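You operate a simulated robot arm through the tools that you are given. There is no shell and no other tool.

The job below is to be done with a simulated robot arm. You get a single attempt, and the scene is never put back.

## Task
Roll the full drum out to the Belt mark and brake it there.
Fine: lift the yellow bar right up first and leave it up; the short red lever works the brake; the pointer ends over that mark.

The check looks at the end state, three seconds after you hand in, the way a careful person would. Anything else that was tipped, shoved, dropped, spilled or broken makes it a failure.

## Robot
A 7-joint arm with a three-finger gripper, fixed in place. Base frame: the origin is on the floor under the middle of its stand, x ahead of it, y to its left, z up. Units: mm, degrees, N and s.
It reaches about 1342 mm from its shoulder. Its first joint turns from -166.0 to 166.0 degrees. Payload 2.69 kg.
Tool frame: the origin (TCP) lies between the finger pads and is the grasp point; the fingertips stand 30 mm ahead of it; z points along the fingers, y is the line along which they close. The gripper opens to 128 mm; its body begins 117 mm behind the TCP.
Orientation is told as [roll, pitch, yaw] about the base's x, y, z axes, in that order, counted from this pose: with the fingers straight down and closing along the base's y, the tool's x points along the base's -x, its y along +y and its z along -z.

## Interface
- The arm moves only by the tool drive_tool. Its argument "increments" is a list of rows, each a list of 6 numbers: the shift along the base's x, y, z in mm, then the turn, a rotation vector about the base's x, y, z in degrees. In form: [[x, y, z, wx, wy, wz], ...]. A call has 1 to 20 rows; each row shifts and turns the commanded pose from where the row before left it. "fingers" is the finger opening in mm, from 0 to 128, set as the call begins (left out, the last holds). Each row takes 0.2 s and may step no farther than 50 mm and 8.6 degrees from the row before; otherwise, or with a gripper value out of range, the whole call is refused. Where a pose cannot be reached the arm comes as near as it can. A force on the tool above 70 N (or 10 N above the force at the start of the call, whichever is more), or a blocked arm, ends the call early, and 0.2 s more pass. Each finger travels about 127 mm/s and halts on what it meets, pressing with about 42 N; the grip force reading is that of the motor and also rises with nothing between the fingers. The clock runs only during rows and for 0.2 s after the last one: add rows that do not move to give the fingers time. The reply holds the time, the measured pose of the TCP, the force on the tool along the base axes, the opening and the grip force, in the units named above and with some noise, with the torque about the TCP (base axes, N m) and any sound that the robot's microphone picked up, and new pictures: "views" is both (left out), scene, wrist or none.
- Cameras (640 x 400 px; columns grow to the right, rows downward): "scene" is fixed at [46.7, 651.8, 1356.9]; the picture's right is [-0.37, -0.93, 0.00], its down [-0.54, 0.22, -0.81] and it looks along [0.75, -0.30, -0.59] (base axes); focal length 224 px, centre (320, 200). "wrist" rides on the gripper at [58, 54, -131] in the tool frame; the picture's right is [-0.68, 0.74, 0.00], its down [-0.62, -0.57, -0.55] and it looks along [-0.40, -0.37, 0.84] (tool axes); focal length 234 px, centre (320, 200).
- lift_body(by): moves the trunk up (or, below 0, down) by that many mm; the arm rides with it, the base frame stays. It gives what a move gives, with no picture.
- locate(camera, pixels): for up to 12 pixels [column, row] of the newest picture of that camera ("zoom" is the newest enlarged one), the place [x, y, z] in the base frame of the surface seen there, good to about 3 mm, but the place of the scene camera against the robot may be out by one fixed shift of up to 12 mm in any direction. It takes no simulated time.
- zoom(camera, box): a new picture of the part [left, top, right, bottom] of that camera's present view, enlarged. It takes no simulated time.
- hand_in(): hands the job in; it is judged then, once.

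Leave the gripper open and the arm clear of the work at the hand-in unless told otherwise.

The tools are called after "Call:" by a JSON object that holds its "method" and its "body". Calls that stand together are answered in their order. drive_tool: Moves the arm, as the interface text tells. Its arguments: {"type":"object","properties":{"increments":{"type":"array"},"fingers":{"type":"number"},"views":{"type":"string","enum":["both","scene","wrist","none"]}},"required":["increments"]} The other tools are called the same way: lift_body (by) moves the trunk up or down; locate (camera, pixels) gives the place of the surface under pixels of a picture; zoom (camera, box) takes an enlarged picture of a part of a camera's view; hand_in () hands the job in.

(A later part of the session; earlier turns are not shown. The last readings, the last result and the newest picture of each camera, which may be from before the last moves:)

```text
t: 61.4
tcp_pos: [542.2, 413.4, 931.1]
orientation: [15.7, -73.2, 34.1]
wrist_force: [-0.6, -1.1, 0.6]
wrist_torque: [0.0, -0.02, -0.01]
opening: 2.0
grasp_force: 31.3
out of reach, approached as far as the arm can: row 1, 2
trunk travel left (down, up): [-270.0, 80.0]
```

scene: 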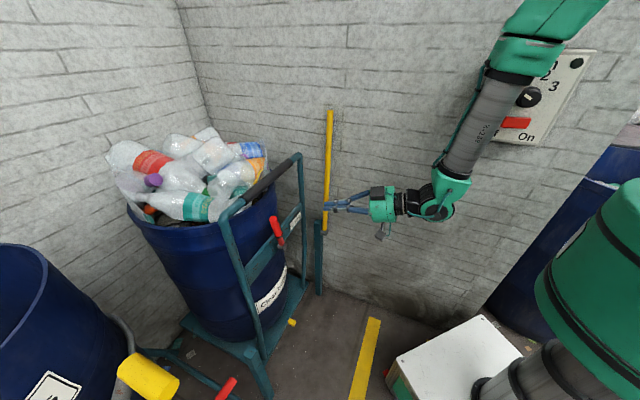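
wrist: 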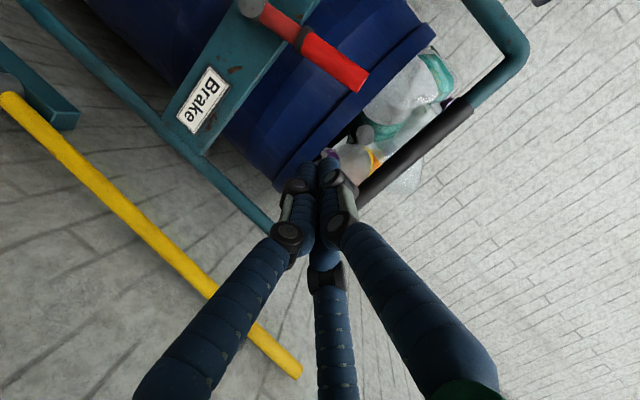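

The hand rolled freely. Now I move left to the staging point on the far-from-wall side of the lever.

Call:
{"method": "drive_tool", "body": {"increments": [[-22, 31, -8, 0, 0, 0], [-22, 31, -8, 0, 0, 0], [-22, 31, -8, 0, 0, 0], [-21, 30, -8, 0, 0, 0], [0, 0, 0, 0, 0, 0]]}}

```text
t: 62.6
tcp_pos: [528.8, 466.2, 905.1]
orientation: [17.2, -73.0, 34.6]
wrist_force: [-0.5, 0.9, 0.5]
wrist_torque: [0.01, -0.01, 0.01]
opening: 2.1
grasp_force: 31.3
out of reach, approached as far as the arm can: row 1, 2, 3, 4
trunk travel left (down, up): [-270.0, 80.0]
```

scene: 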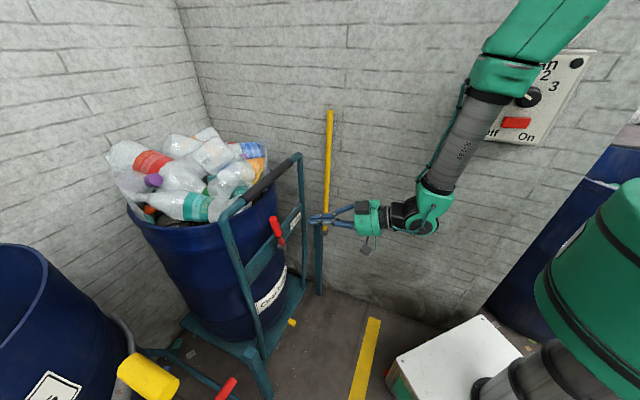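
wrist: 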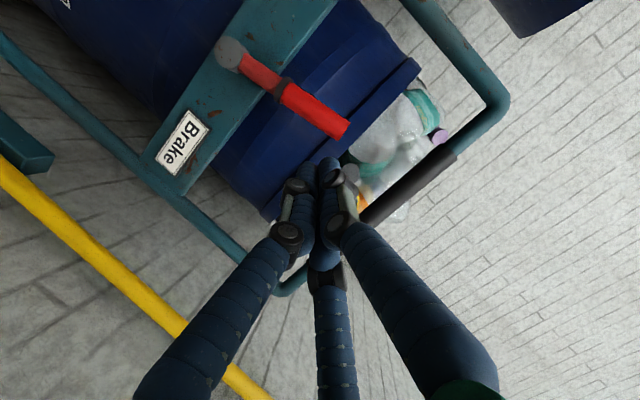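

Still limited toward the left. I check where the forearm and elbow are, to understand which way the arm is folded.

Call:
{"method": "locate", "body": {"camera": "scene", "pixels": [[430, 205], [465, 150], [490, 75], [520, 60], [560, 25], [590, 10], [545, 10], [395, 215], [600, 230], [620, 190]]}}

Call:
{"method": "zoom", "body": {"camera": "scene", "box": [340, 0, 640, 240]}}

```text
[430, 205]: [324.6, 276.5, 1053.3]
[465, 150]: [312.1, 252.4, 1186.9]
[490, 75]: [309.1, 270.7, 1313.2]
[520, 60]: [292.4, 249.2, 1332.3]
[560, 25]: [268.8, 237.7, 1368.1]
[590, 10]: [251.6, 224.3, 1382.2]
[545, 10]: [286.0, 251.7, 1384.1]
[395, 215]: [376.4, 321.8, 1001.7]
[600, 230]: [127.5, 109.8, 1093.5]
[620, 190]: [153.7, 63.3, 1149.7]
```

```text
1.67 times, centred on (490, 120) of scene
```

zoom: 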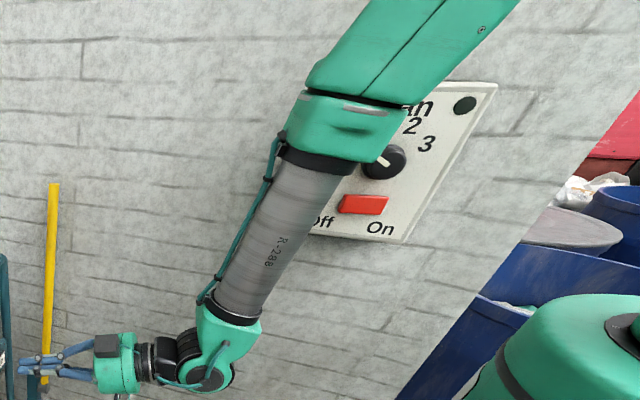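

The forearm hangs almost vertically, so a level hand needs the forearm roll near its end stop. With a lower trunk the forearm lies flatter and the hand is freer, as during the bar lift. The space below is clear, so I lower the trunk by 150 mm.

Call:
{"method": "lift_body", "body": {"by": -150}}

Call:
{"method": "drive_tool", "body": {"increments": [[0, 0, 25, 0, 0, 0], [0, 0, 25, 0, 0, 0], [0, 0, 25, 0, 0, 0], [0, 0, 25, 0, 0, 0], [0, 0, 25, 0, 0, 0], [0, 0, 0, 0, 0, 0]]}}

```text
t: 64.3
tcp_pos: [528.7, 466.5, 756.8]
orientation: [17.1, -73.0, 34.7]
wrist_force: [0.1, 0.1, -1.0]
wrist_torque: [0.05, 0.02, -0.01]
opening: 2.1
grasp_force: 31.3
trunk travel left (down, up): [-120.0, 230.0]
```

```text
t: 65.8
tcp_pos: [526.6, 465.7, 881.3]
orientation: [17.1, -73.1, 34.6]
wrist_force: [0.5, -0.7, 0.5]
wrist_torque: [0.06, -0.02, 0.0]
opening: 2.0
grasp_force: 31.4
trunk travel left (down, up): [-120.0, 230.0]
```

scene: 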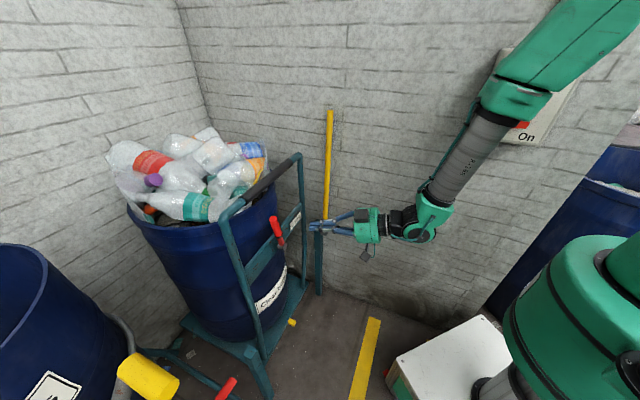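
wrist: 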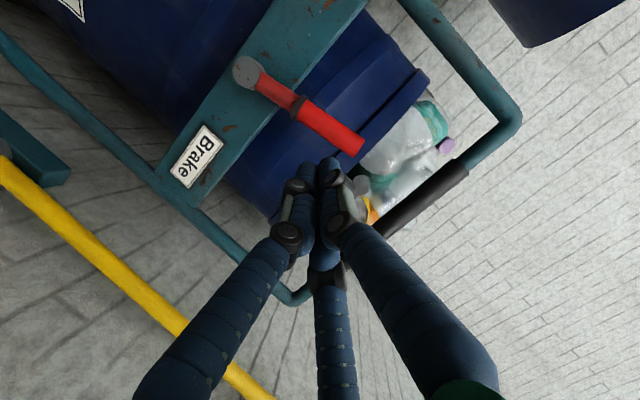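

Now at z=881 with the forearm still steep. I try the leftward move again.

Call:
{"method": "drive_tool", "body": {"increments": [[-18, 18, 0, 0, 0, 0], [-18, 18, 0, 0, 0, 0], [-18, 18, 0, 0, 0, 0], [-18, 18, 0, 0, 0, 0], [0, 0, 0, 0, 0, 0]]}}

```text
t: 67.0
tcp_pos: [506.3, 486.5, 890.4]
orientation: [18.3, -72.6, 34.9]
wrist_force: [-0.6, -0.9, -0.6]
wrist_torque: [0.01, -0.02, -0.03]
opening: 2.1
grasp_force: 31.3
out of reach, approached as far as the arm can: row 1, 2, 3, 4
trunk travel left (down, up): [-120.0, 230.0]
```

scene: 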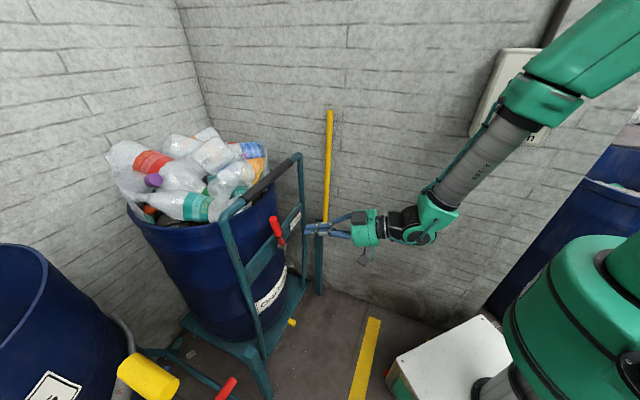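
wrist: 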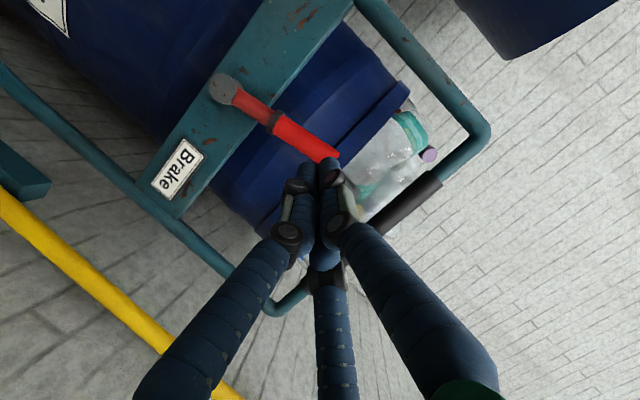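

The limit is the hand's angle to the right of the arm, so turning the fingers left by 14° should free the sideways motion. The lever push tolerates that angle.

Call:
{"method": "drive_tool", "body": {"increments": [[0, 0, 0, 0, 0, 7], [0, 0, 0, 0, 0, 7], [-18, 18, -4, 0, 0, 0], [-18, 18, -4, 0, 0, 0], [-15, 15, -4, 0, 0, 0], [0, 0, 0, 0, 0, 0]]}}

```text
t: 68.3
tcp_pos: [456.8, 538.7, 876.0]
orientation: [17.2, -73.1, 48.7]
wrist_force: [-0.1, 1.1, 0.0]
wrist_torque: [0.02, 0.01, 0.0]
opening: 2.1
grasp_force: 31.1
trunk travel left (down, up): [-120.0, 230.0]
```

scene: 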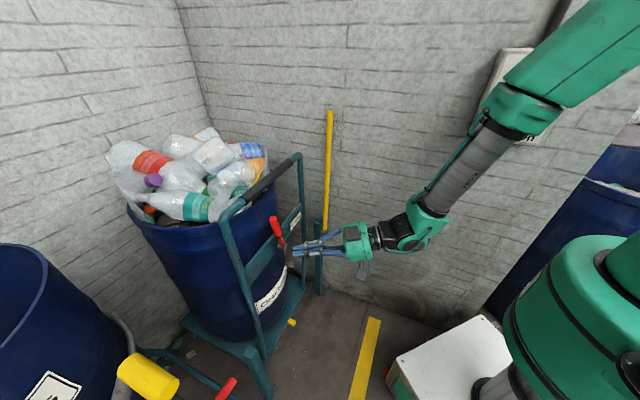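
wrist: 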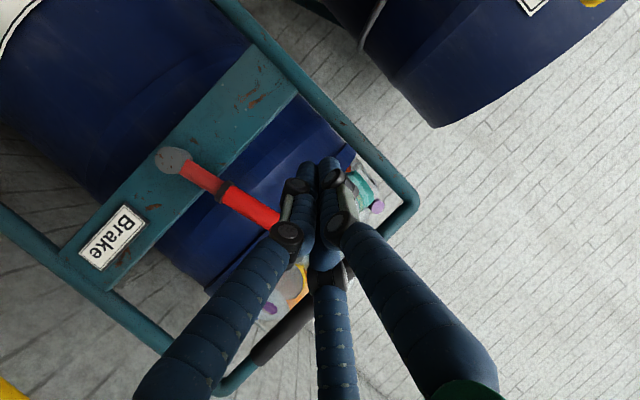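

The tool reached the staging point, fingers pointing slightly left. The tips now need to go about 128 mm forward, beside the lever's free side at z≈850. I advance in steps.

Call:
{"method": "drive_tool", "body": {"increments": [[24.6, 20.6, -5, 0, 0, 0], [24.6, 20.6, -5, 0, 0, 0], [24.6, 20.6, -4, 0, 0, 0], [0, 0, 0, 0, 0, 0]]}}

Call:
{"method": "zoom", "body": {"camera": "wrist", "box": [140, 80, 420, 260]}}

```text
t: 69.3
tcp_pos: [530.3, 601.3, 863.2]
orientation: [17.1, -73.0, 48.5]
wrist_force: [0.7, -0.1, -0.3]
wrist_torque: [0.01, 0.03, 0.0]
opening: 2.1
grasp_force: 30.9
trunk travel left (down, up): [-120.0, 230.0]
```

scene: 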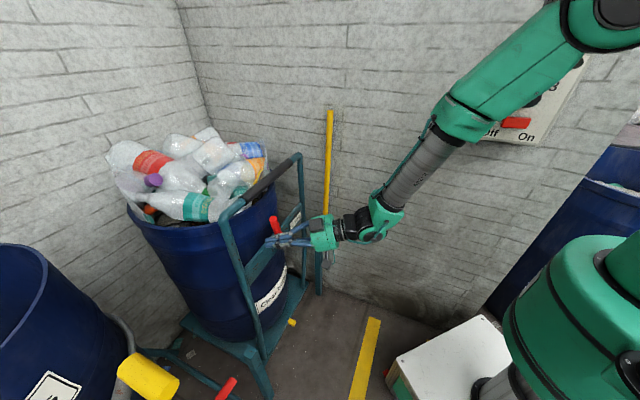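
wrist: 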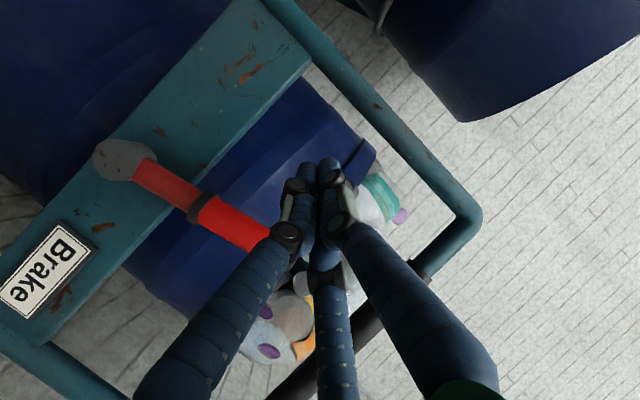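

```text
2.22 times, centred on (280, 170) of wrist
```

zoom: 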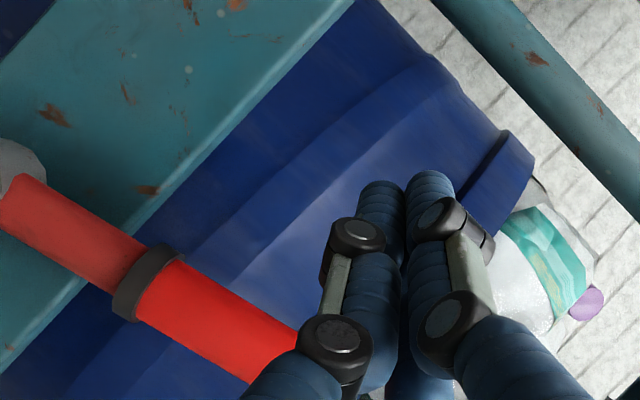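

The lever is seen at (200,205) left of the fingers. I measure its hub, shaft and the upright before closing in.

Call:
{"method": "locate", "body": {"camera": "wrist", "pixels": [[120, 158], [165, 185], [195, 205], [225, 220], [255, 235], [380, 110], [430, 165], [300, 180], [325, 165], [285, 235], [270, 120], [340, 110]]}}

```text
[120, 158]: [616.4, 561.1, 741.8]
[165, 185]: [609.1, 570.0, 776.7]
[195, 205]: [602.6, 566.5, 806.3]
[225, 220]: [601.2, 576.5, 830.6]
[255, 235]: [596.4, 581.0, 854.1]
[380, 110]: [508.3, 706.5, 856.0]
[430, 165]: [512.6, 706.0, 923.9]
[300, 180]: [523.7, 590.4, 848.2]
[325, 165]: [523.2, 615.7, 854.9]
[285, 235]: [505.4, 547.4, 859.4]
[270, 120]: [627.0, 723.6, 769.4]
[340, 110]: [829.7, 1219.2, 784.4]
```

The lever's front surface is at x+y≈1177, the fingertips at about 1170. I advance 29 mm more so the tips pass beside the lever.

Call:
{"method": "drive_tool", "body": {"increments": [[10, 10, -2, 0, 0, 0], [11, 11, -2, 0, 0, 0], [0, 0, 0, 0, 0, 0]], "views": "wrist"}}

```text
t: 70.2
tcp_pos: [551.5, 622.0, 858.5]
orientation: [17.1, -73.0, 48.7]
wrist_force: [0.2, -0.6, -0.2]
wrist_torque: [0.03, -0.01, 0.01]
opening: 1.8
grasp_force: 31.4
trunk travel left (down, up): [-120.0, 230.0]
```

wrist: 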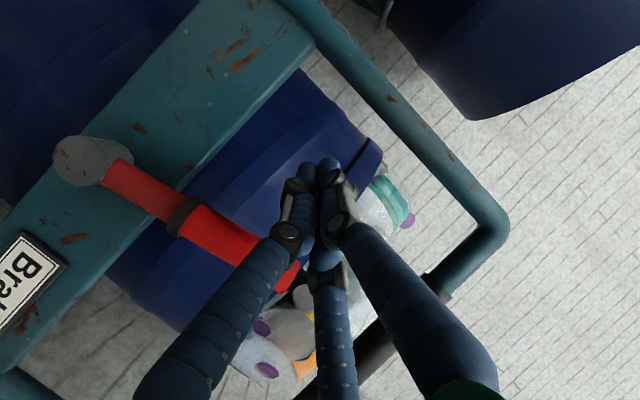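

The tips are beside the lever. Now I push toward the wall side in small steps to make contact.

Call:
{"method": "drive_tool", "body": {"increments": [[4.2, -4.2, 0, 0, 0, 0], [4.2, -4.2, 0, 0, 0, 0], [4.2, -4.2, 0, 0, 0, 0], [4.2, -4.2, 0, 0, 0, 0], [4.2, -4.2, 0, 0, 0, 0], [4.2, -4.2, 0, 0, 0, 0], [0, 0, 0, 0, 0, 0]], "views": "both"}}

```text
t: 71.8
tcp_pos: [576.3, 596.6, 856.8]
orientation: [17.1, -73.1, 48.6]
wrist_force: [-0.7, -0.8, -0.6]
wrist_torque: [0.0, 0.03, 0.0]
opening: 2.2
grasp_force: 31.4
trunk travel left (down, up): [-120.0, 230.0]
```

scene: 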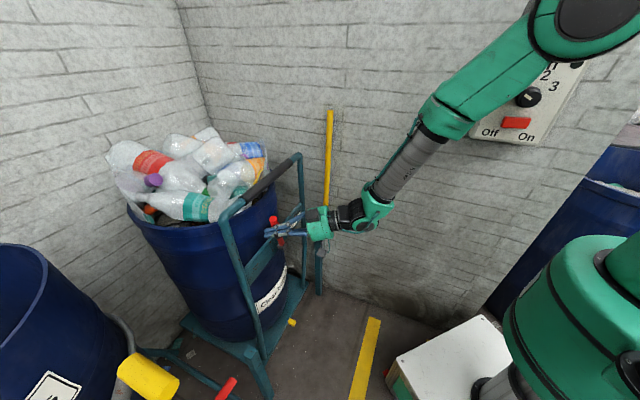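
wrist: 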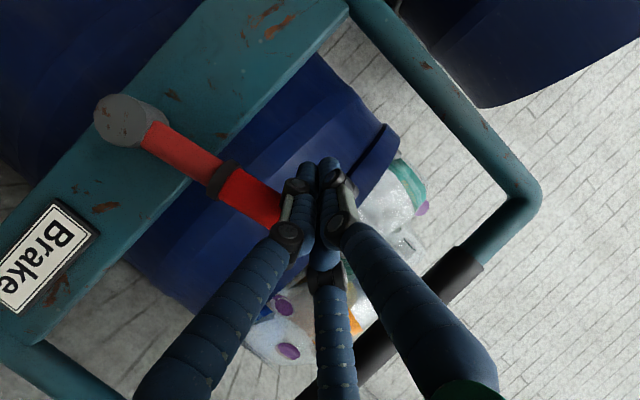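

No force yet; the lever end lies right next to the fingers at (265,205). I keep pushing.

Call:
{"method": "drive_tool", "body": {"increments": [[4.2, -4.2, 0, 0, 0, 0], [4.2, -4.2, 0, 0, 0, 0], [4.2, -4.2, 0, 0, 0, 0], [4.2, -4.2, 0, 0, 0, 0], [0, 0, 0, 0, 0, 0]], "views": "both"}}

Call:
{"method": "zoom", "body": {"camera": "scene", "box": [240, 180, 340, 260]}}

```text
t: 73.0
tcp_pos: [594.3, 580.0, 859.2]
orientation: [17.3, -73.1, 48.5]
wrist_force: [-0.6, 0.3, -0.4]
wrist_torque: [0.02, 0.0, 0.01]
opening: 2.0
grasp_force: 31.0
trunk travel left (down, up): [-120.0, 230.0]
```

scene: 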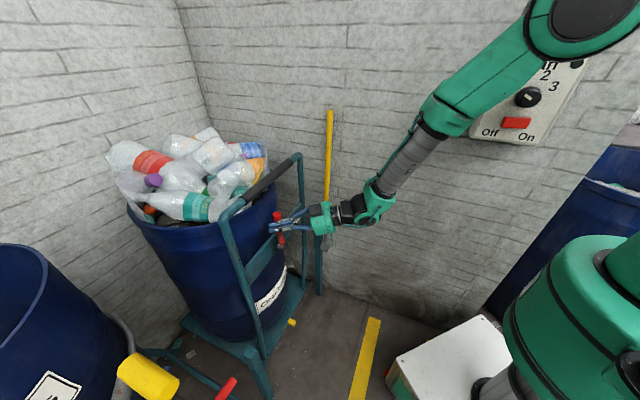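
wrist: 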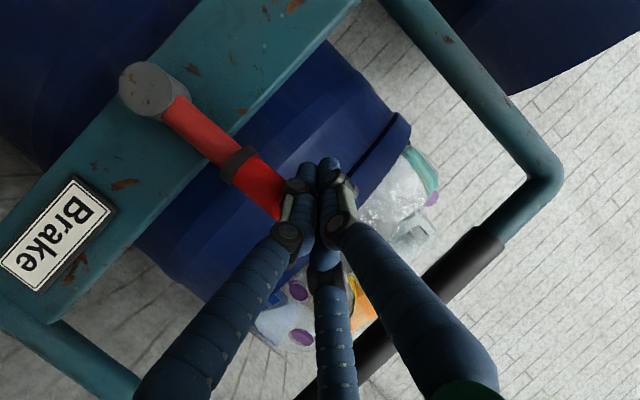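

```text
5.00 times, centred on (290, 220) of scene
```

zoom: 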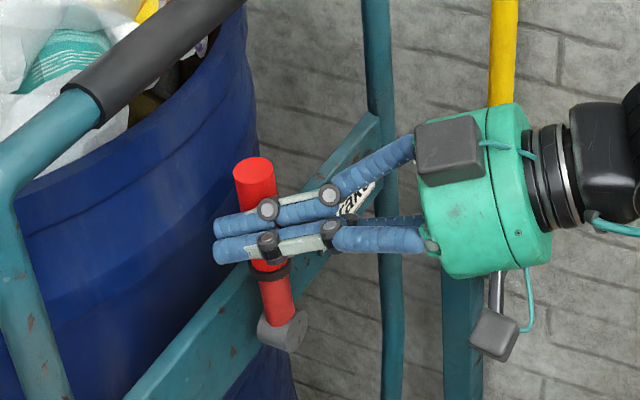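

The lever seems to be turning with little resistance. I check its new angle.

Call:
{"method": "locate", "body": {"camera": "wrist", "pixels": [[150, 88], [190, 125], [215, 145], [260, 190], [270, 205]]}}

Call:
{"method": "locate", "body": {"camera": "scene", "pixels": [[277, 215], [281, 240], [277, 222]]}}

```text
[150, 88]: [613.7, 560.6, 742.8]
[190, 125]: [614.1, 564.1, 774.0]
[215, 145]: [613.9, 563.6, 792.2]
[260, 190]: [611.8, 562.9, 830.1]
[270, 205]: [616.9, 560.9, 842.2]
```

```text
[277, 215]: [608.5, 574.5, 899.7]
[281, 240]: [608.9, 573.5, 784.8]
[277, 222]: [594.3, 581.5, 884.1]
```

The lever is now vertical, up from its 15° lean. I go on pushing in the same direction and watch for a stop or click.

Call:
{"method": "drive_tool", "body": {"increments": [[4.2, -4.2, 0, 0, 0, 0], [4.2, -4.2, 0, 0, 0, 0], [4.2, -4.2, 0, 0, 0, 0], [4.2, -4.2, 0, 0, 0, 0], [4.2, -4.2, 0, 0, 0, 0], [0, 0, 0, 0, 0, 0]], "views": "both"}}

Call:
{"method": "locate", "body": {"camera": "wrist", "pixels": [[180, 85], [215, 125], [235, 150], [265, 190]]}}

```text
t: 74.3
tcp_pos: [615.0, 558.8, 859.3]
orientation: [17.1, -72.9, 48.6]
wrist_force: [-0.5, 0.1, -0.1]
wrist_torque: [0.03, 0.01, 0.01]
opening: 2.1
grasp_force: 31.3
trunk travel left (down, up): [-120.0, 230.0]
```

scene: 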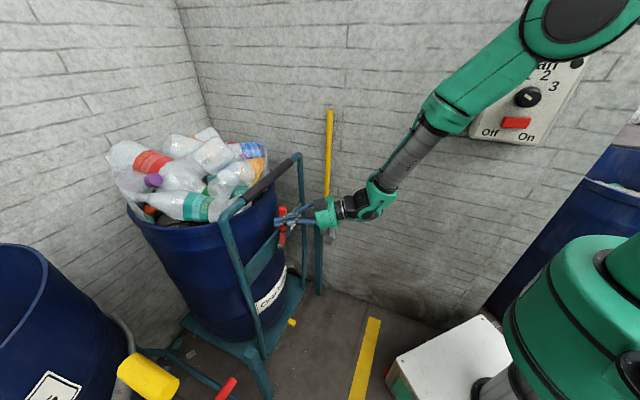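
wrist: 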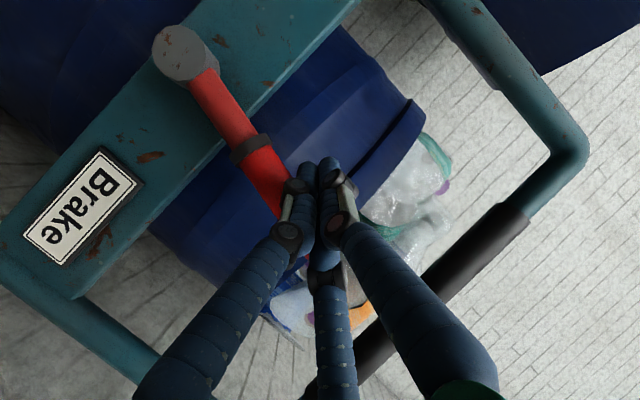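

```text
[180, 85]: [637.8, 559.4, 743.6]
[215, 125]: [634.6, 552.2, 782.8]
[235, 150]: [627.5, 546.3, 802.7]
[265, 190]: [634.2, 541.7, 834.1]
```

The lever has passed to about −17° with no resistance. I continue toward its other end.

Call:
{"method": "drive_tool", "body": {"increments": [[4.2, -4.2, -1, 0, 0, 0], [4.2, -4.2, -1, 0, 0, 0], [4.2, -4.2, -1, 0, 0, 0], [4.2, -4.2, -1, 0, 0, 0], [4.2, -4.2, -1, 0, 0, 0], [0, 0, 0, 0, 0, 0]], "views": "both"}}

Call:
{"method": "zoom", "body": {"camera": "scene", "box": [240, 180, 340, 260]}}

```text
t: 75.8
tcp_pos: [636.2, 538.0, 854.2]
orientation: [17.2, -73.1, 48.6]
wrist_force: [-0.2, -1.5, 0.0]
wrist_torque: [0.02, -0.02, 0.01]
opening: 2.1
grasp_force: 31.5
trunk travel left (down, up): [-120.0, 230.0]
```

scene: 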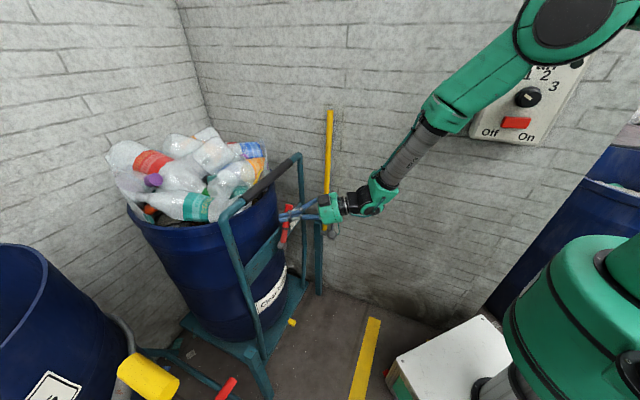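
wrist: 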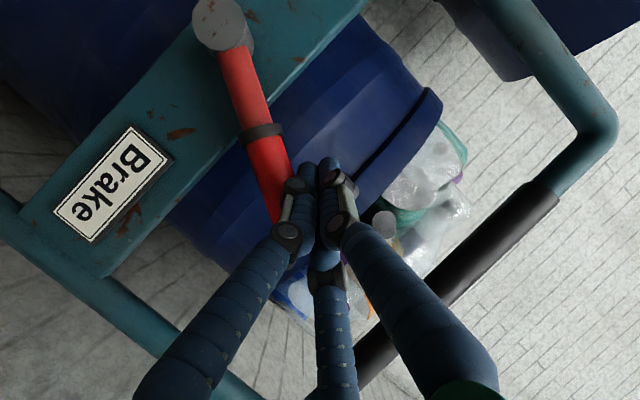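

```text
5.00 times, centred on (290, 220) of scene
```

zoom: 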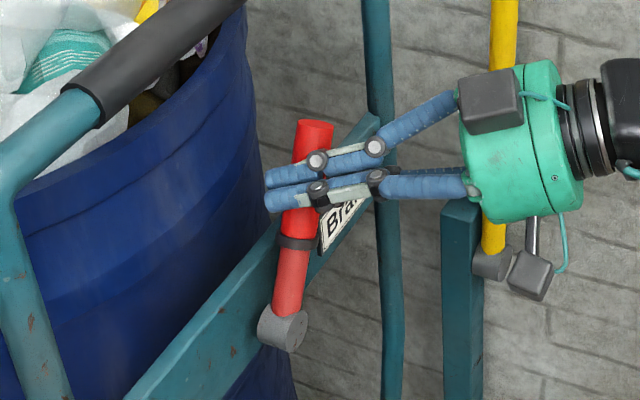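

About −30° and still free. I follow the lever's arc, lowering slightly as it leans over.

Call:
{"method": "drive_tool", "body": {"increments": [[4.2, -4.2, -4, 0, 0, 0], [4.2, -4.2, -4, 0, 0, 0], [4.2, -4.2, -4, 0, 0, 0], [4.2, -4.2, -4, 0, 0, 0], [0, 0, 0, 0, 0, 0]], "views": "both"}}

Call:
{"method": "zoom", "body": {"camera": "scene", "box": [240, 180, 340, 260]}}

```text
t: 77.0
tcp_pos: [653.3, 521.8, 837.6]
orientation: [17.2, -73.0, 48.6]
wrist_force: [0.6, -0.3, 0.1]
wrist_torque: [0.02, 0.01, 0.01]
opening: 2.3
grasp_force: 31.2
trunk travel left (down, up): [-120.0, 230.0]
```

scene: 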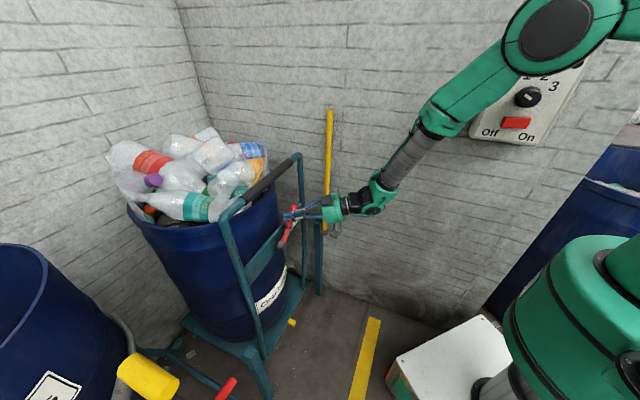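
wrist: 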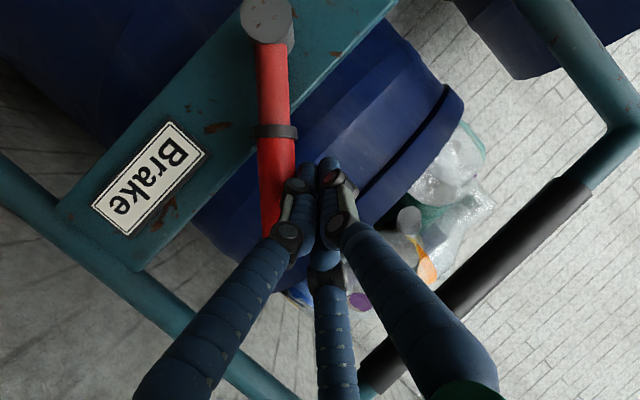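

```text
5.00 times, centred on (290, 220) of scene
```

zoom: 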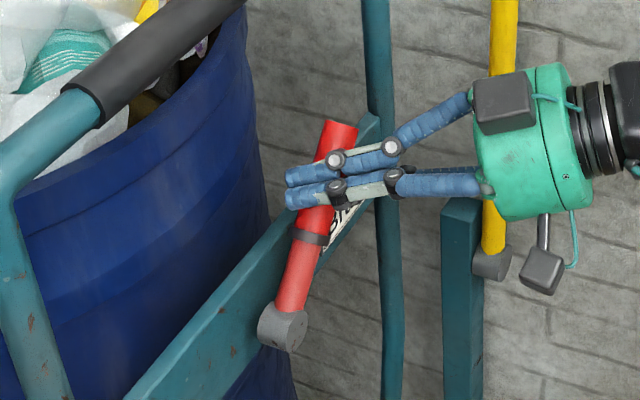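

The lever continues to turn freely. I keep following its arc.

Call:
{"method": "drive_tool", "body": {"increments": [[4, -4, -5, 0, 0, 0], [4, -4, -5, 0, 0, 0], [4, -4, -5, 0, 0, 0], [4, -4, -5, 0, 0, 0], [0, 0, 0, 0, 0, 0]], "views": "both"}}

Call:
{"method": "locate", "body": {"camera": "wrist", "pixels": [[295, 10], [285, 80], [285, 120], [280, 150], [275, 200]]}}

Call:
{"method": "zoom", "body": {"camera": "scene", "box": [240, 180, 340, 260]}}

```text
t: 78.2
tcp_pos: [668.0, 505.8, 817.5]
orientation: [17.2, -73.0, 48.6]
wrist_force: [0.0, -0.1, 0.2]
wrist_torque: [-0.03, -0.03, -0.01]
opening: 2.2
grasp_force: 31.5
trunk travel left (down, up): [-120.0, 230.0]
```

scene: 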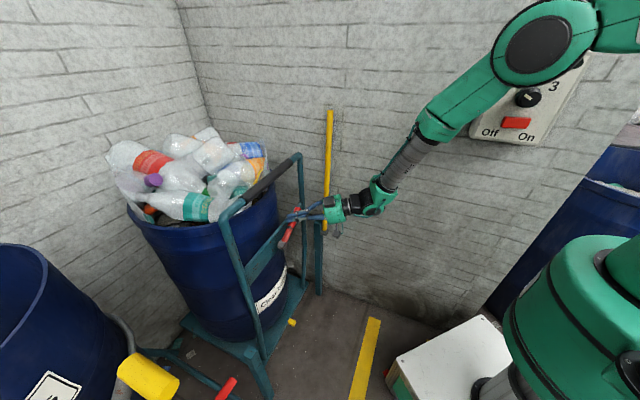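
wrist: 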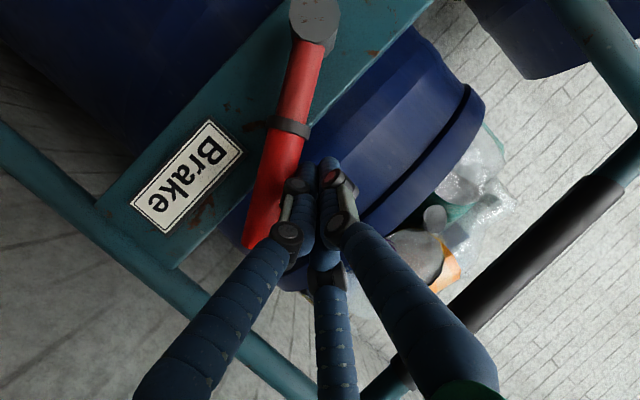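

```text
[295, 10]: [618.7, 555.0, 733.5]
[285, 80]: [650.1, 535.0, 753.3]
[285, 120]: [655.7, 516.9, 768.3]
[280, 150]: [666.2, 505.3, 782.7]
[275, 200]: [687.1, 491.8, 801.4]
```

```text
5.00 times, centred on (290, 220) of scene
```

zoom: 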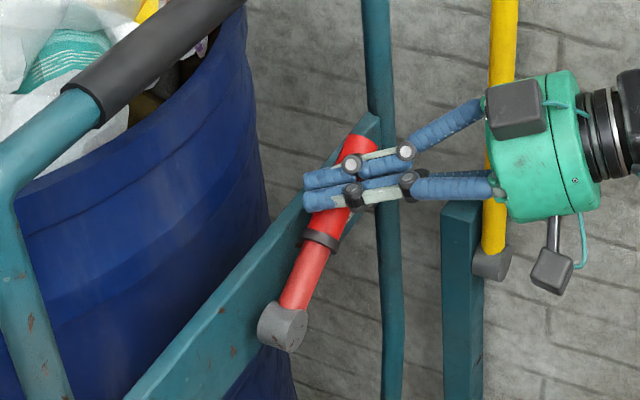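

The lever is at about −60° now. I keep following, pushing mostly downward, to find its end.

Call:
{"method": "drive_tool", "body": {"increments": [[2.5, -2.5, -5, 0, 0, 0], [2.5, -2.5, -5, 0, 0, 0], [2, -2, -5, 0, 0, 0], [2, -2, -5, 0, 0, 0], [0, 0, 0, 0, 0, 0]], "views": "wrist"}}

Call:
{"method": "zoom", "body": {"camera": "scene", "box": [240, 180, 340, 260]}}

```text
t: 79.0
tcp_pos: [674.4, 505.8, 813.7]
orientation: [16.6, -73.9, 49.8]
wrist_force: [-7.8, 5.2, 19.4]
wrist_torque: [0.12, 0.05, 0.33]
opening: 2.0
grasp_force: 31.9
trunk travel left (down, up): [-120.0, 230.0]
stopped in row 4: the force on the tool passed its limit at 79 N (the readings are from after the stop); the commanded pose is now the measured one
```

wrist: 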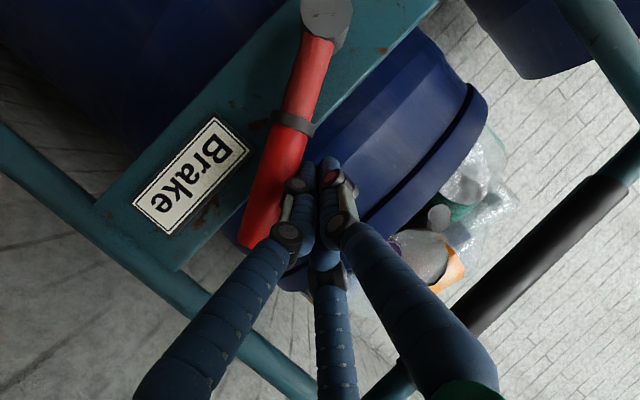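

```text
5.00 times, centred on (290, 220) of scene
```

zoom: 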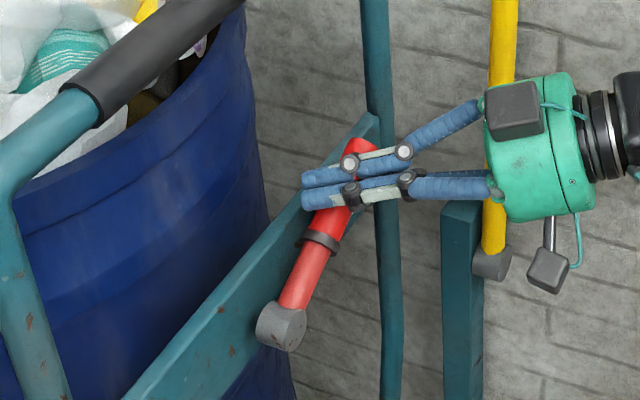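

The lever reached a firm stop at about −60°, next to the Brake plate, so the brake should now be released. I lift off it and withdraw straight back along the fingers.

Call:
{"method": "drive_tool", "body": {"increments": [[-2, 2, 8, 0, 0, 0], [-6, 0, 10, 0, 0, 0], [-11.4, -26.5, 8.3, 0, 0, 0], [-11.4, -26.5, 8.3, 0, 0, 0], [-11.4, -26.5, 8.3, 0, 0, 0], [-11.4, -26.5, 8.3, 0, 0, 0], [-11.4, -26.5, 8.3, 0, 0, 0], [0, 0, 0, 0, 0, 0]]}}

Call:
{"method": "zoom", "body": {"camera": "scene", "box": [220, 180, 340, 340]}}

Call:
{"method": "locate", "body": {"camera": "scene", "pixels": [[292, 323], [281, 246], [295, 215]]}}

```text
t: 80.8
tcp_pos: [606.7, 371.3, 870.7]
orientation: [17.0, -73.6, 49.3]
wrist_force: [0.1, 0.2, 0.4]
wrist_torque: [-0.02, 0.01, 0.0]
opening: 2.1
grasp_force: 31.5
trunk travel left (down, up): [-120.0, 230.0]
```

scene: 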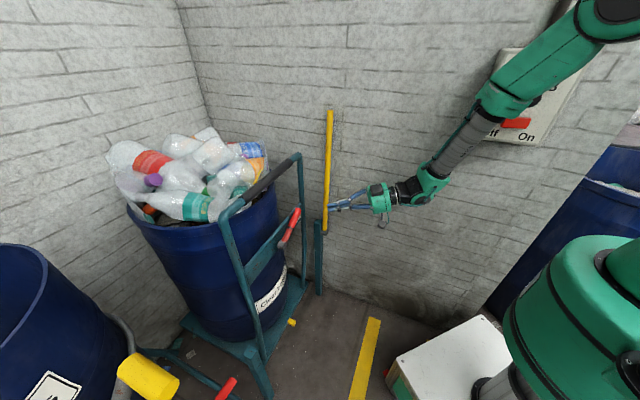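
wrist: 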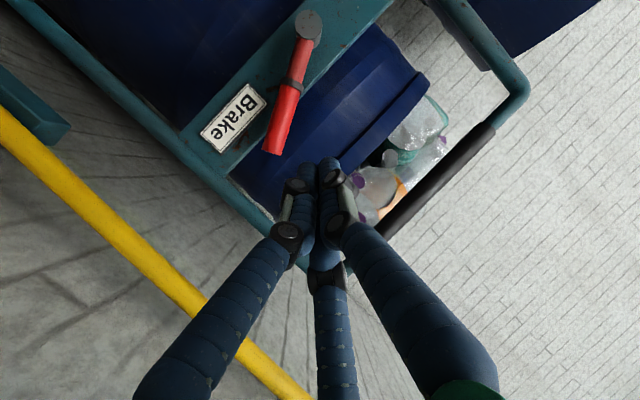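

```text
2.50 times, centred on (280, 260) of scene
```

zoom: 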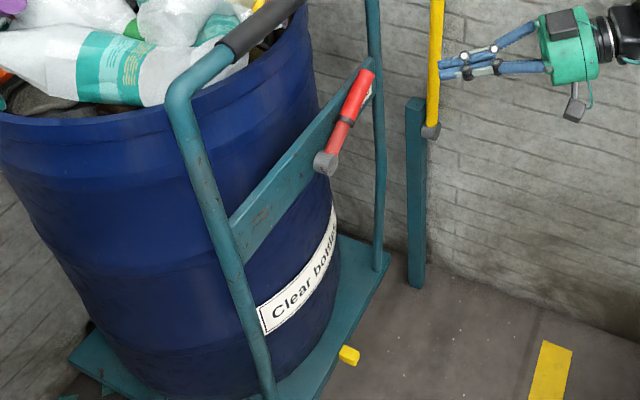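

```text
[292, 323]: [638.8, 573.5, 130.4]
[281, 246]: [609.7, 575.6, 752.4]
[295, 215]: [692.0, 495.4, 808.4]
```

The lever stays at −60° and the cart has not moved. To grip the handle as before I need the hand rolled back and slanted with the trunk high. I raise the trunk by 150 mm; the hand will rise in front of the handle with clear space.

Call:
{"method": "lift_body", "body": {"by": 150}}

Call:
{"method": "drive_tool", "body": {"increments": [[-3, 2, 3, 3.05, 7.06, -2.22], [-3, 2, 3, 3.05, 7.06, -2.22], [-3, 2, 3, 3.05, 7.06, -2.22], [-3, 2, 3, 3.05, 7.06, -2.22], [-3, 2, 3, 3.05, 7.06, -2.22], [-3, 2, 3, 3.05, 7.06, -2.22], [-3, 2, 3, 3.05, 7.06, -2.22], [-3, 2, 3, 3.05, 7.06, -2.22], [-3, 2, 3, 3.05, 7.06, -2.22], [-3, 2, 3, 3.05, 7.06, -2.22], [-3, 2, 3, 3.05, 7.06, -2.22], [0, 0, 0, 0, 0, 0]]}}

```text
t: 82.5
tcp_pos: [609.2, 372.0, 1019.3]
orientation: [16.9, -73.6, 49.3]
wrist_force: [0.4, 1.1, -0.7]
wrist_torque: [0.02, -0.04, 0.04]
opening: 1.9
grasp_force: 31.3
trunk travel left (down, up): [-270.0, 80.0]
```

```text
t: 85.2
tcp_pos: [575.8, 395.0, 1053.0]
orientation: [74.1, 2.8, -24.6]
wrist_force: [0.0, -0.6, 0.6]
wrist_torque: [-0.03, -0.04, -0.01]
opening: 2.0
grasp_force: 31.3
trunk travel left (down, up): [-270.0, 80.0]
```

scene: 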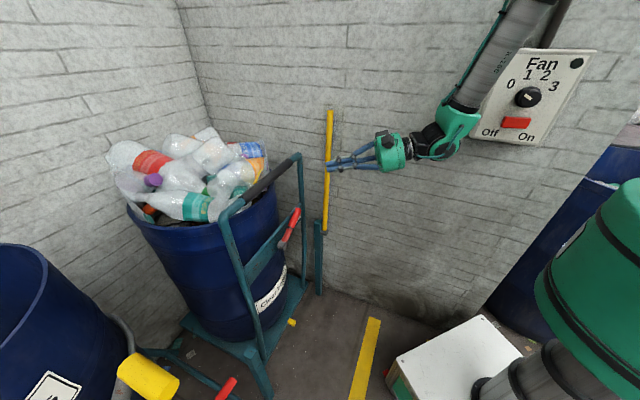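
wrist: 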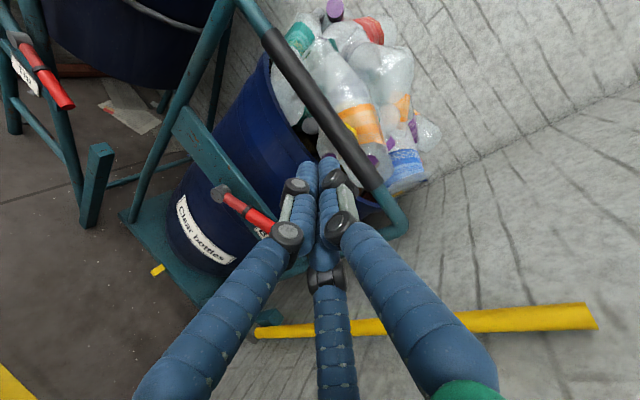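

The hand is rolled back with the fingers' closing line nearly vertical. Next I pitch it down to the 35° slant, yaw back to −45°, and open to 60 mm while moving to the known pre-grasp spot.

Call:
{"method": "drive_tool", "body": {"increments": [[1, 7, 8.5, -5.85, 2.83, -3.5], [1, 7, 8.5, -5.67, 3.18, -3.5], [1, 7, 8.5, -5.46, 3.52, -3.5], [1, 7, 8.5, -5.24, 3.85, -3.5], [1, 7, 8.5, -4.99, 4.16, -3.5], [1, 7, 8.5, -4.73, 4.46, -3.5], [0, 0, 0, 0, 0, 0]], "fingers": 62}}

```text
t: 86.8
tcp_pos: [581.0, 437.1, 1104.1]
orientation: [35.0, 1.7, -47.2]
wrist_force: [0.0, 1.1, -0.5]
wrist_torque: [-0.03, 0.06, -0.02]
opening: 62.1
grasp_force: 0.1
trunk travel left (down, up): [-270.0, 80.0]
```

scene: 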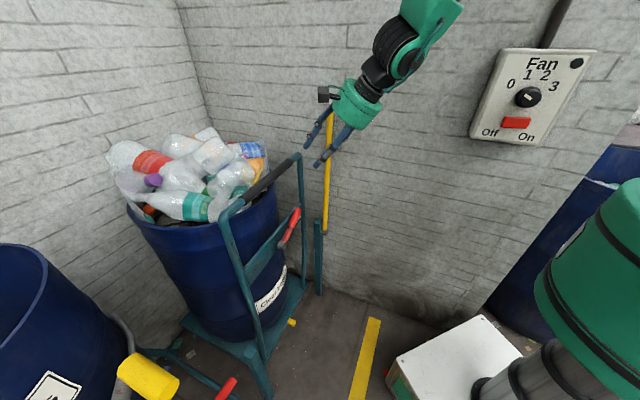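
wrist: 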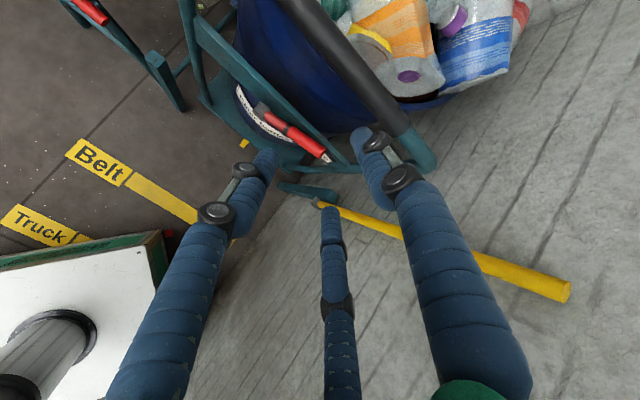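

The hand is back in the gripping orientation. Before gripping I rehearse the pull's end point in free air, moving back along the rolling direction to about (400,256,1008), to be sure the arm can reach it.

Call:
{"method": "drive_tool", "body": {"increments": [[0, 0, 0, 0, 0, 1.9], [-22, -22, -12, 0, 0, 0], [-22, -22, -12, 0, 0, 0], [-22, -22, -12, 0, 0, 0], [-22, -22, -12, 0, 0, 0], [-22, -22, -12, 0, 0, 0], [-22, -22, -12, 0, 0, 0], [-22, -22, -12, 0, 0, 0], [-27, -27, -12, 0, 0, 0], [0, 0, 0, 0, 0, 0]]}}

```text
t: 89.0
tcp_pos: [400.7, 255.2, 1009.8]
orientation: [35.2, 1.7, -45.2]
wrist_force: [0.5, 0.6, 0.5]
wrist_torque: [0.05, -0.01, -0.04]
opening: 62.0
grasp_force: 0.0
trunk travel left (down, up): [-270.0, 80.0]
```

scene: 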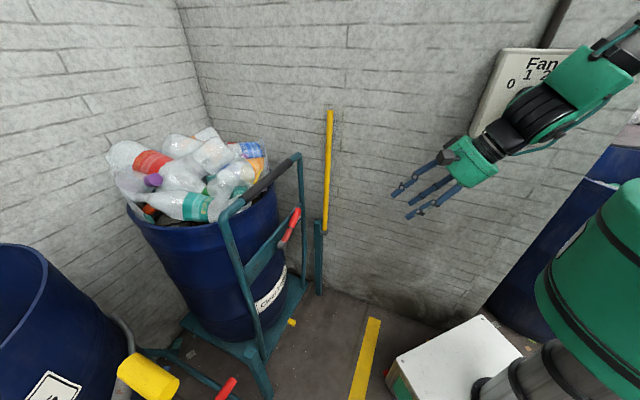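
wrist: 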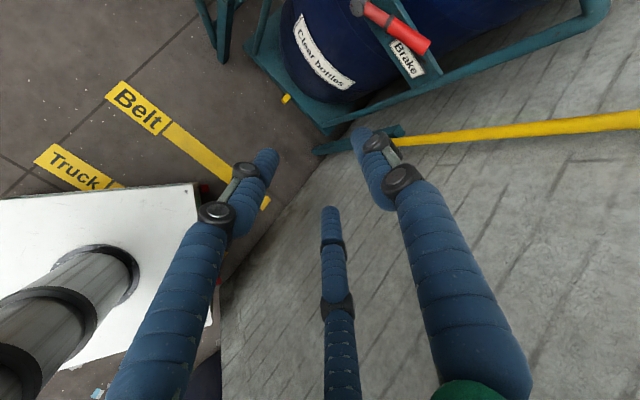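

The end point is reachable. From here the strip and pointer are both in view, so I measure them precisely from an enlarged picture.

Call:
{"method": "zoom", "body": {"camera": "wrist", "box": [100, 60, 340, 210]}}

```text
2.67 times, centred on (220, 135) of wrist
```

zoom: 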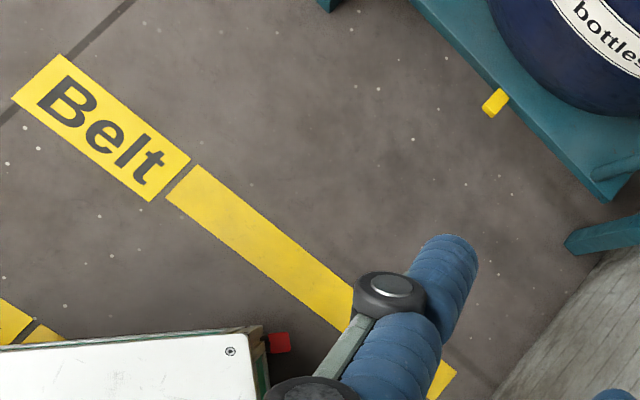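

I locate the strip's two edges, its ends, the pointer tip and the platform edge in this enlarged picture.

Call:
{"method": "locate", "body": {"camera": "zoom", "pixels": [[202, 170], [170, 194], [240, 200], [206, 221], [320, 266], [290, 288], [440, 375], [488, 106], [500, 95], [495, 103], [65, 60], [15, 97]]}}

Call:
{"method": "zoom", "body": {"camera": "wrist", "box": [260, 70, 320, 120]}}

```text
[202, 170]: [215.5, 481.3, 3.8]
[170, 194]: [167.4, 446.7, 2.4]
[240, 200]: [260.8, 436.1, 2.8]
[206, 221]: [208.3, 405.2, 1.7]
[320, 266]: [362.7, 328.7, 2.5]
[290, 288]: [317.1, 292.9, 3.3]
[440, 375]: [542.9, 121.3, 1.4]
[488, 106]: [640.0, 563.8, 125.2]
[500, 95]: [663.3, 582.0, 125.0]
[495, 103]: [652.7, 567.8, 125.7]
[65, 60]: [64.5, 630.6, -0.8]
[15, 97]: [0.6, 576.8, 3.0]
```

```text
8.00 times, centred on (290, 95) of wrist
```

zoom: 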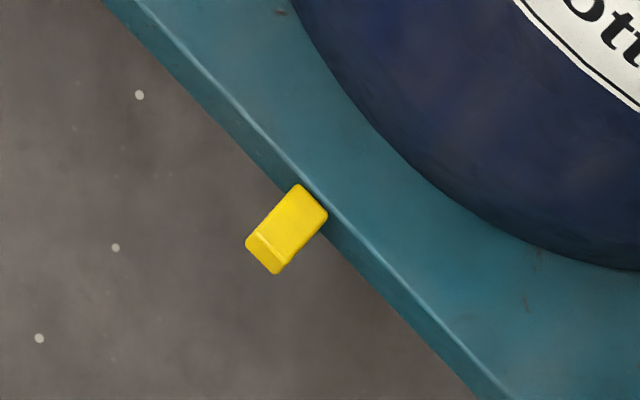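

Strip: near edge s≈−433, far edge ≈−491, centre ≈−461. Pointer tab: from −848 to −880, centre ≈−864. So the cart must roll about 400 mm. I return to the pre-grasp point above the handle.

Call:
{"method": "drive_tool", "body": {"increments": [[22, 22, 12, 0, 0, 0], [22, 22, 12, 0, 0, 0], [22, 22, 12, 0, 0, 0], [22, 22, 12, 0, 0, 0], [22, 22, 12, 0, 0, 0], [22, 22, 12, 0, 0, 0], [22, 22, 12, 0, 0, 0], [27, 28, 4, 0, 0, 0], [28, 28, 0, 0, 0, 0], [28, 28, 0, 0, 0, 0], [0, 0, 0, 0, 0, 0]]}}

```text
t: 91.3
tcp_pos: [638.5, 492.7, 1095.0]
orientation: [35.2, 1.8, -45.2]
wrist_force: [-0.3, 0.0, 0.7]
wrist_torque: [-0.03, 0.04, 0.0]
opening: 62.1
grasp_force: 0.0
trunk travel left (down, up): [-270.0, 80.0]
```

scene: 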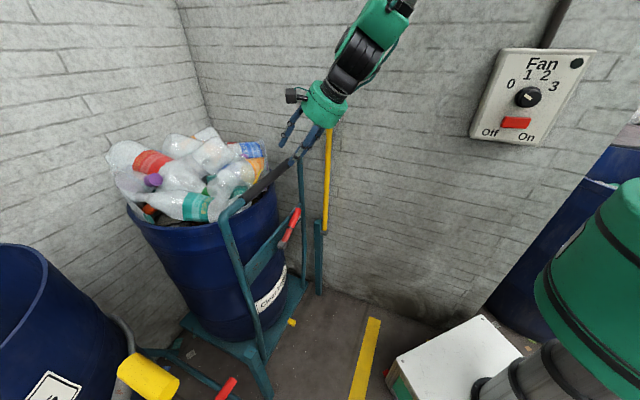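
wrist: 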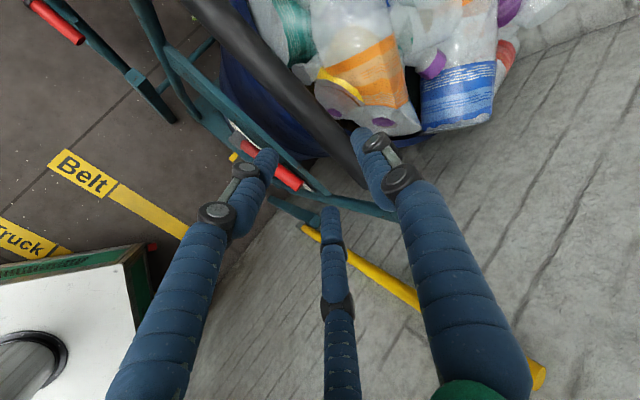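

Fingers straddle the grip line again. I advance along the finger direction to the earlier contact-free pose at (678,533,1011).

Call:
{"method": "drive_tool", "body": {"increments": [[8, 8.2, -16.8, 0, 0, 0], [8, 8.2, -16.8, 0, 0, 0], [8, 8.2, -16.8, 0, 0, 0], [8, 8.2, -16.8, 0, 0, 0], [7.5, 7.5, -15.8, 0, 0, 0], [0, 0, 0, 0, 0, 0]], "views": "wrist"}}

```text
t: 92.8
tcp_pos: [677.6, 533.4, 1011.7]
orientation: [35.1, 1.8, -45.4]
wrist_force: [-0.6, 0.2, 0.0]
wrist_torque: [-0.04, -0.02, 0.01]
opening: 62.1
grasp_force: 0.1
trunk travel left (down, up): [-270.0, 80.0]
```

wrist: 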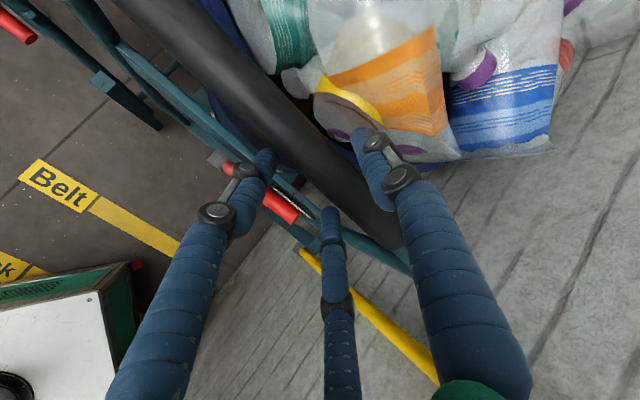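

No contact force. I close on the grip.

Call:
{"method": "drive_tool", "body": {"increments": [[0, 0, 0, 0, 0, 0], [0, 0, 0, 0, 0, 0], [0, 0, 0, 0, 0, 0]], "fingers": 25, "views": "wrist"}}

```text
t: 93.5
tcp_pos: [678.8, 534.1, 1012.2]
orientation: [35.2, 1.7, -45.2]
wrist_force: [-0.1, 1.2, -1.6]
wrist_torque: [-0.45, -0.48, 0.94]
opening: 44.1
grasp_force: 44.8
trunk travel left (down, up): [-270.0, 80.0]
```

wrist: 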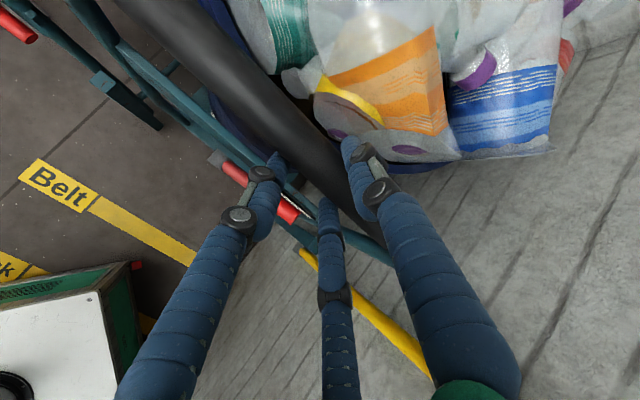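

A well-balanced grip: near-zero tool force, 45 N closing. Now a gentle test pull of about 10 mm.

Call:
{"method": "drive_tool", "body": {"increments": [[-1, -1, 0, 0, 0, 0], [-1.5, -1.5, 0, 0, 0, 0], [-2, -2, 0, 0, 0, 0], [-2, -2, 0, 0, 0, 0], [0, 0, 0, 0, 0, 0]], "views": "scene"}}

Call:
{"method": "locate", "body": {"camera": "scene", "pixels": [[292, 323], [281, 246], [295, 215]]}}

```text
t: 94.8
tcp_pos: [672.2, 527.8, 1013.4]
orientation: [35.1, 1.7, -45.2]
wrist_force: [0.3, 2.7, -4.1]
wrist_torque: [-0.77, -0.7, 1.34]
opening: 44.2
grasp_force: 44.9
trunk travel left (down, up): [-270.0, 80.0]
```

scene: 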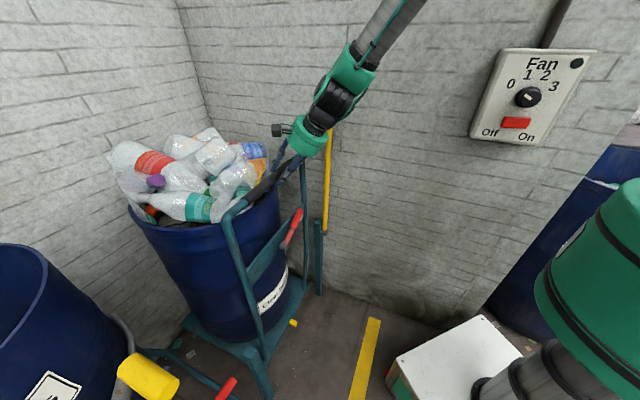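

```text
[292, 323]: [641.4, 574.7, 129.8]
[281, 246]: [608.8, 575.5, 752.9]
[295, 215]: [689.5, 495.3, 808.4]
```

The cart rolls: the tool moved 9 mm with only about 3 N. I pull about 62 mm with soft start and stop, watching the sideways force to see whether my direction is right.

Call:
{"method": "drive_tool", "body": {"increments": [[-3, -3, 0, 0, 0, 0], [-5, -5, 0, 0, 0, 0], [-7, -7, 0, 0, 0, 0], [-7, -7, 0, 0, 0, 0], [-7, -7, 0, 0, 0, 0], [-7, -7, 0, 0, 0, 0], [-5, -5, 0, 0, 0, 0], [-3, -3, 0, 0, 0, 0], [0, 0, 0, 0, 0, 0]]}}

```text
t: 96.8
tcp_pos: [625.5, 482.4, 1011.2]
orientation: [35.1, 1.7, -45.3]
wrist_force: [2.2, -1.3, -5.4]
wrist_torque: [-0.9, -0.78, 1.24]
opening: 43.9
grasp_force: 45.5
trunk travel left (down, up): [-270.0, 80.0]
```

scene: 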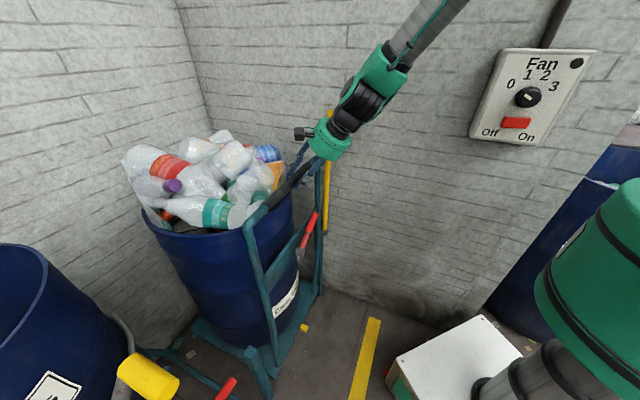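
wrist: 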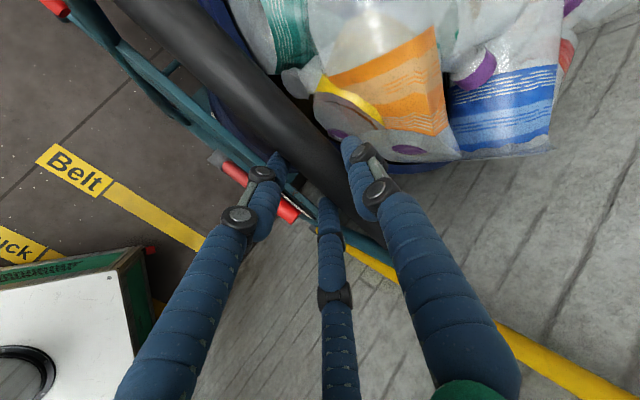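

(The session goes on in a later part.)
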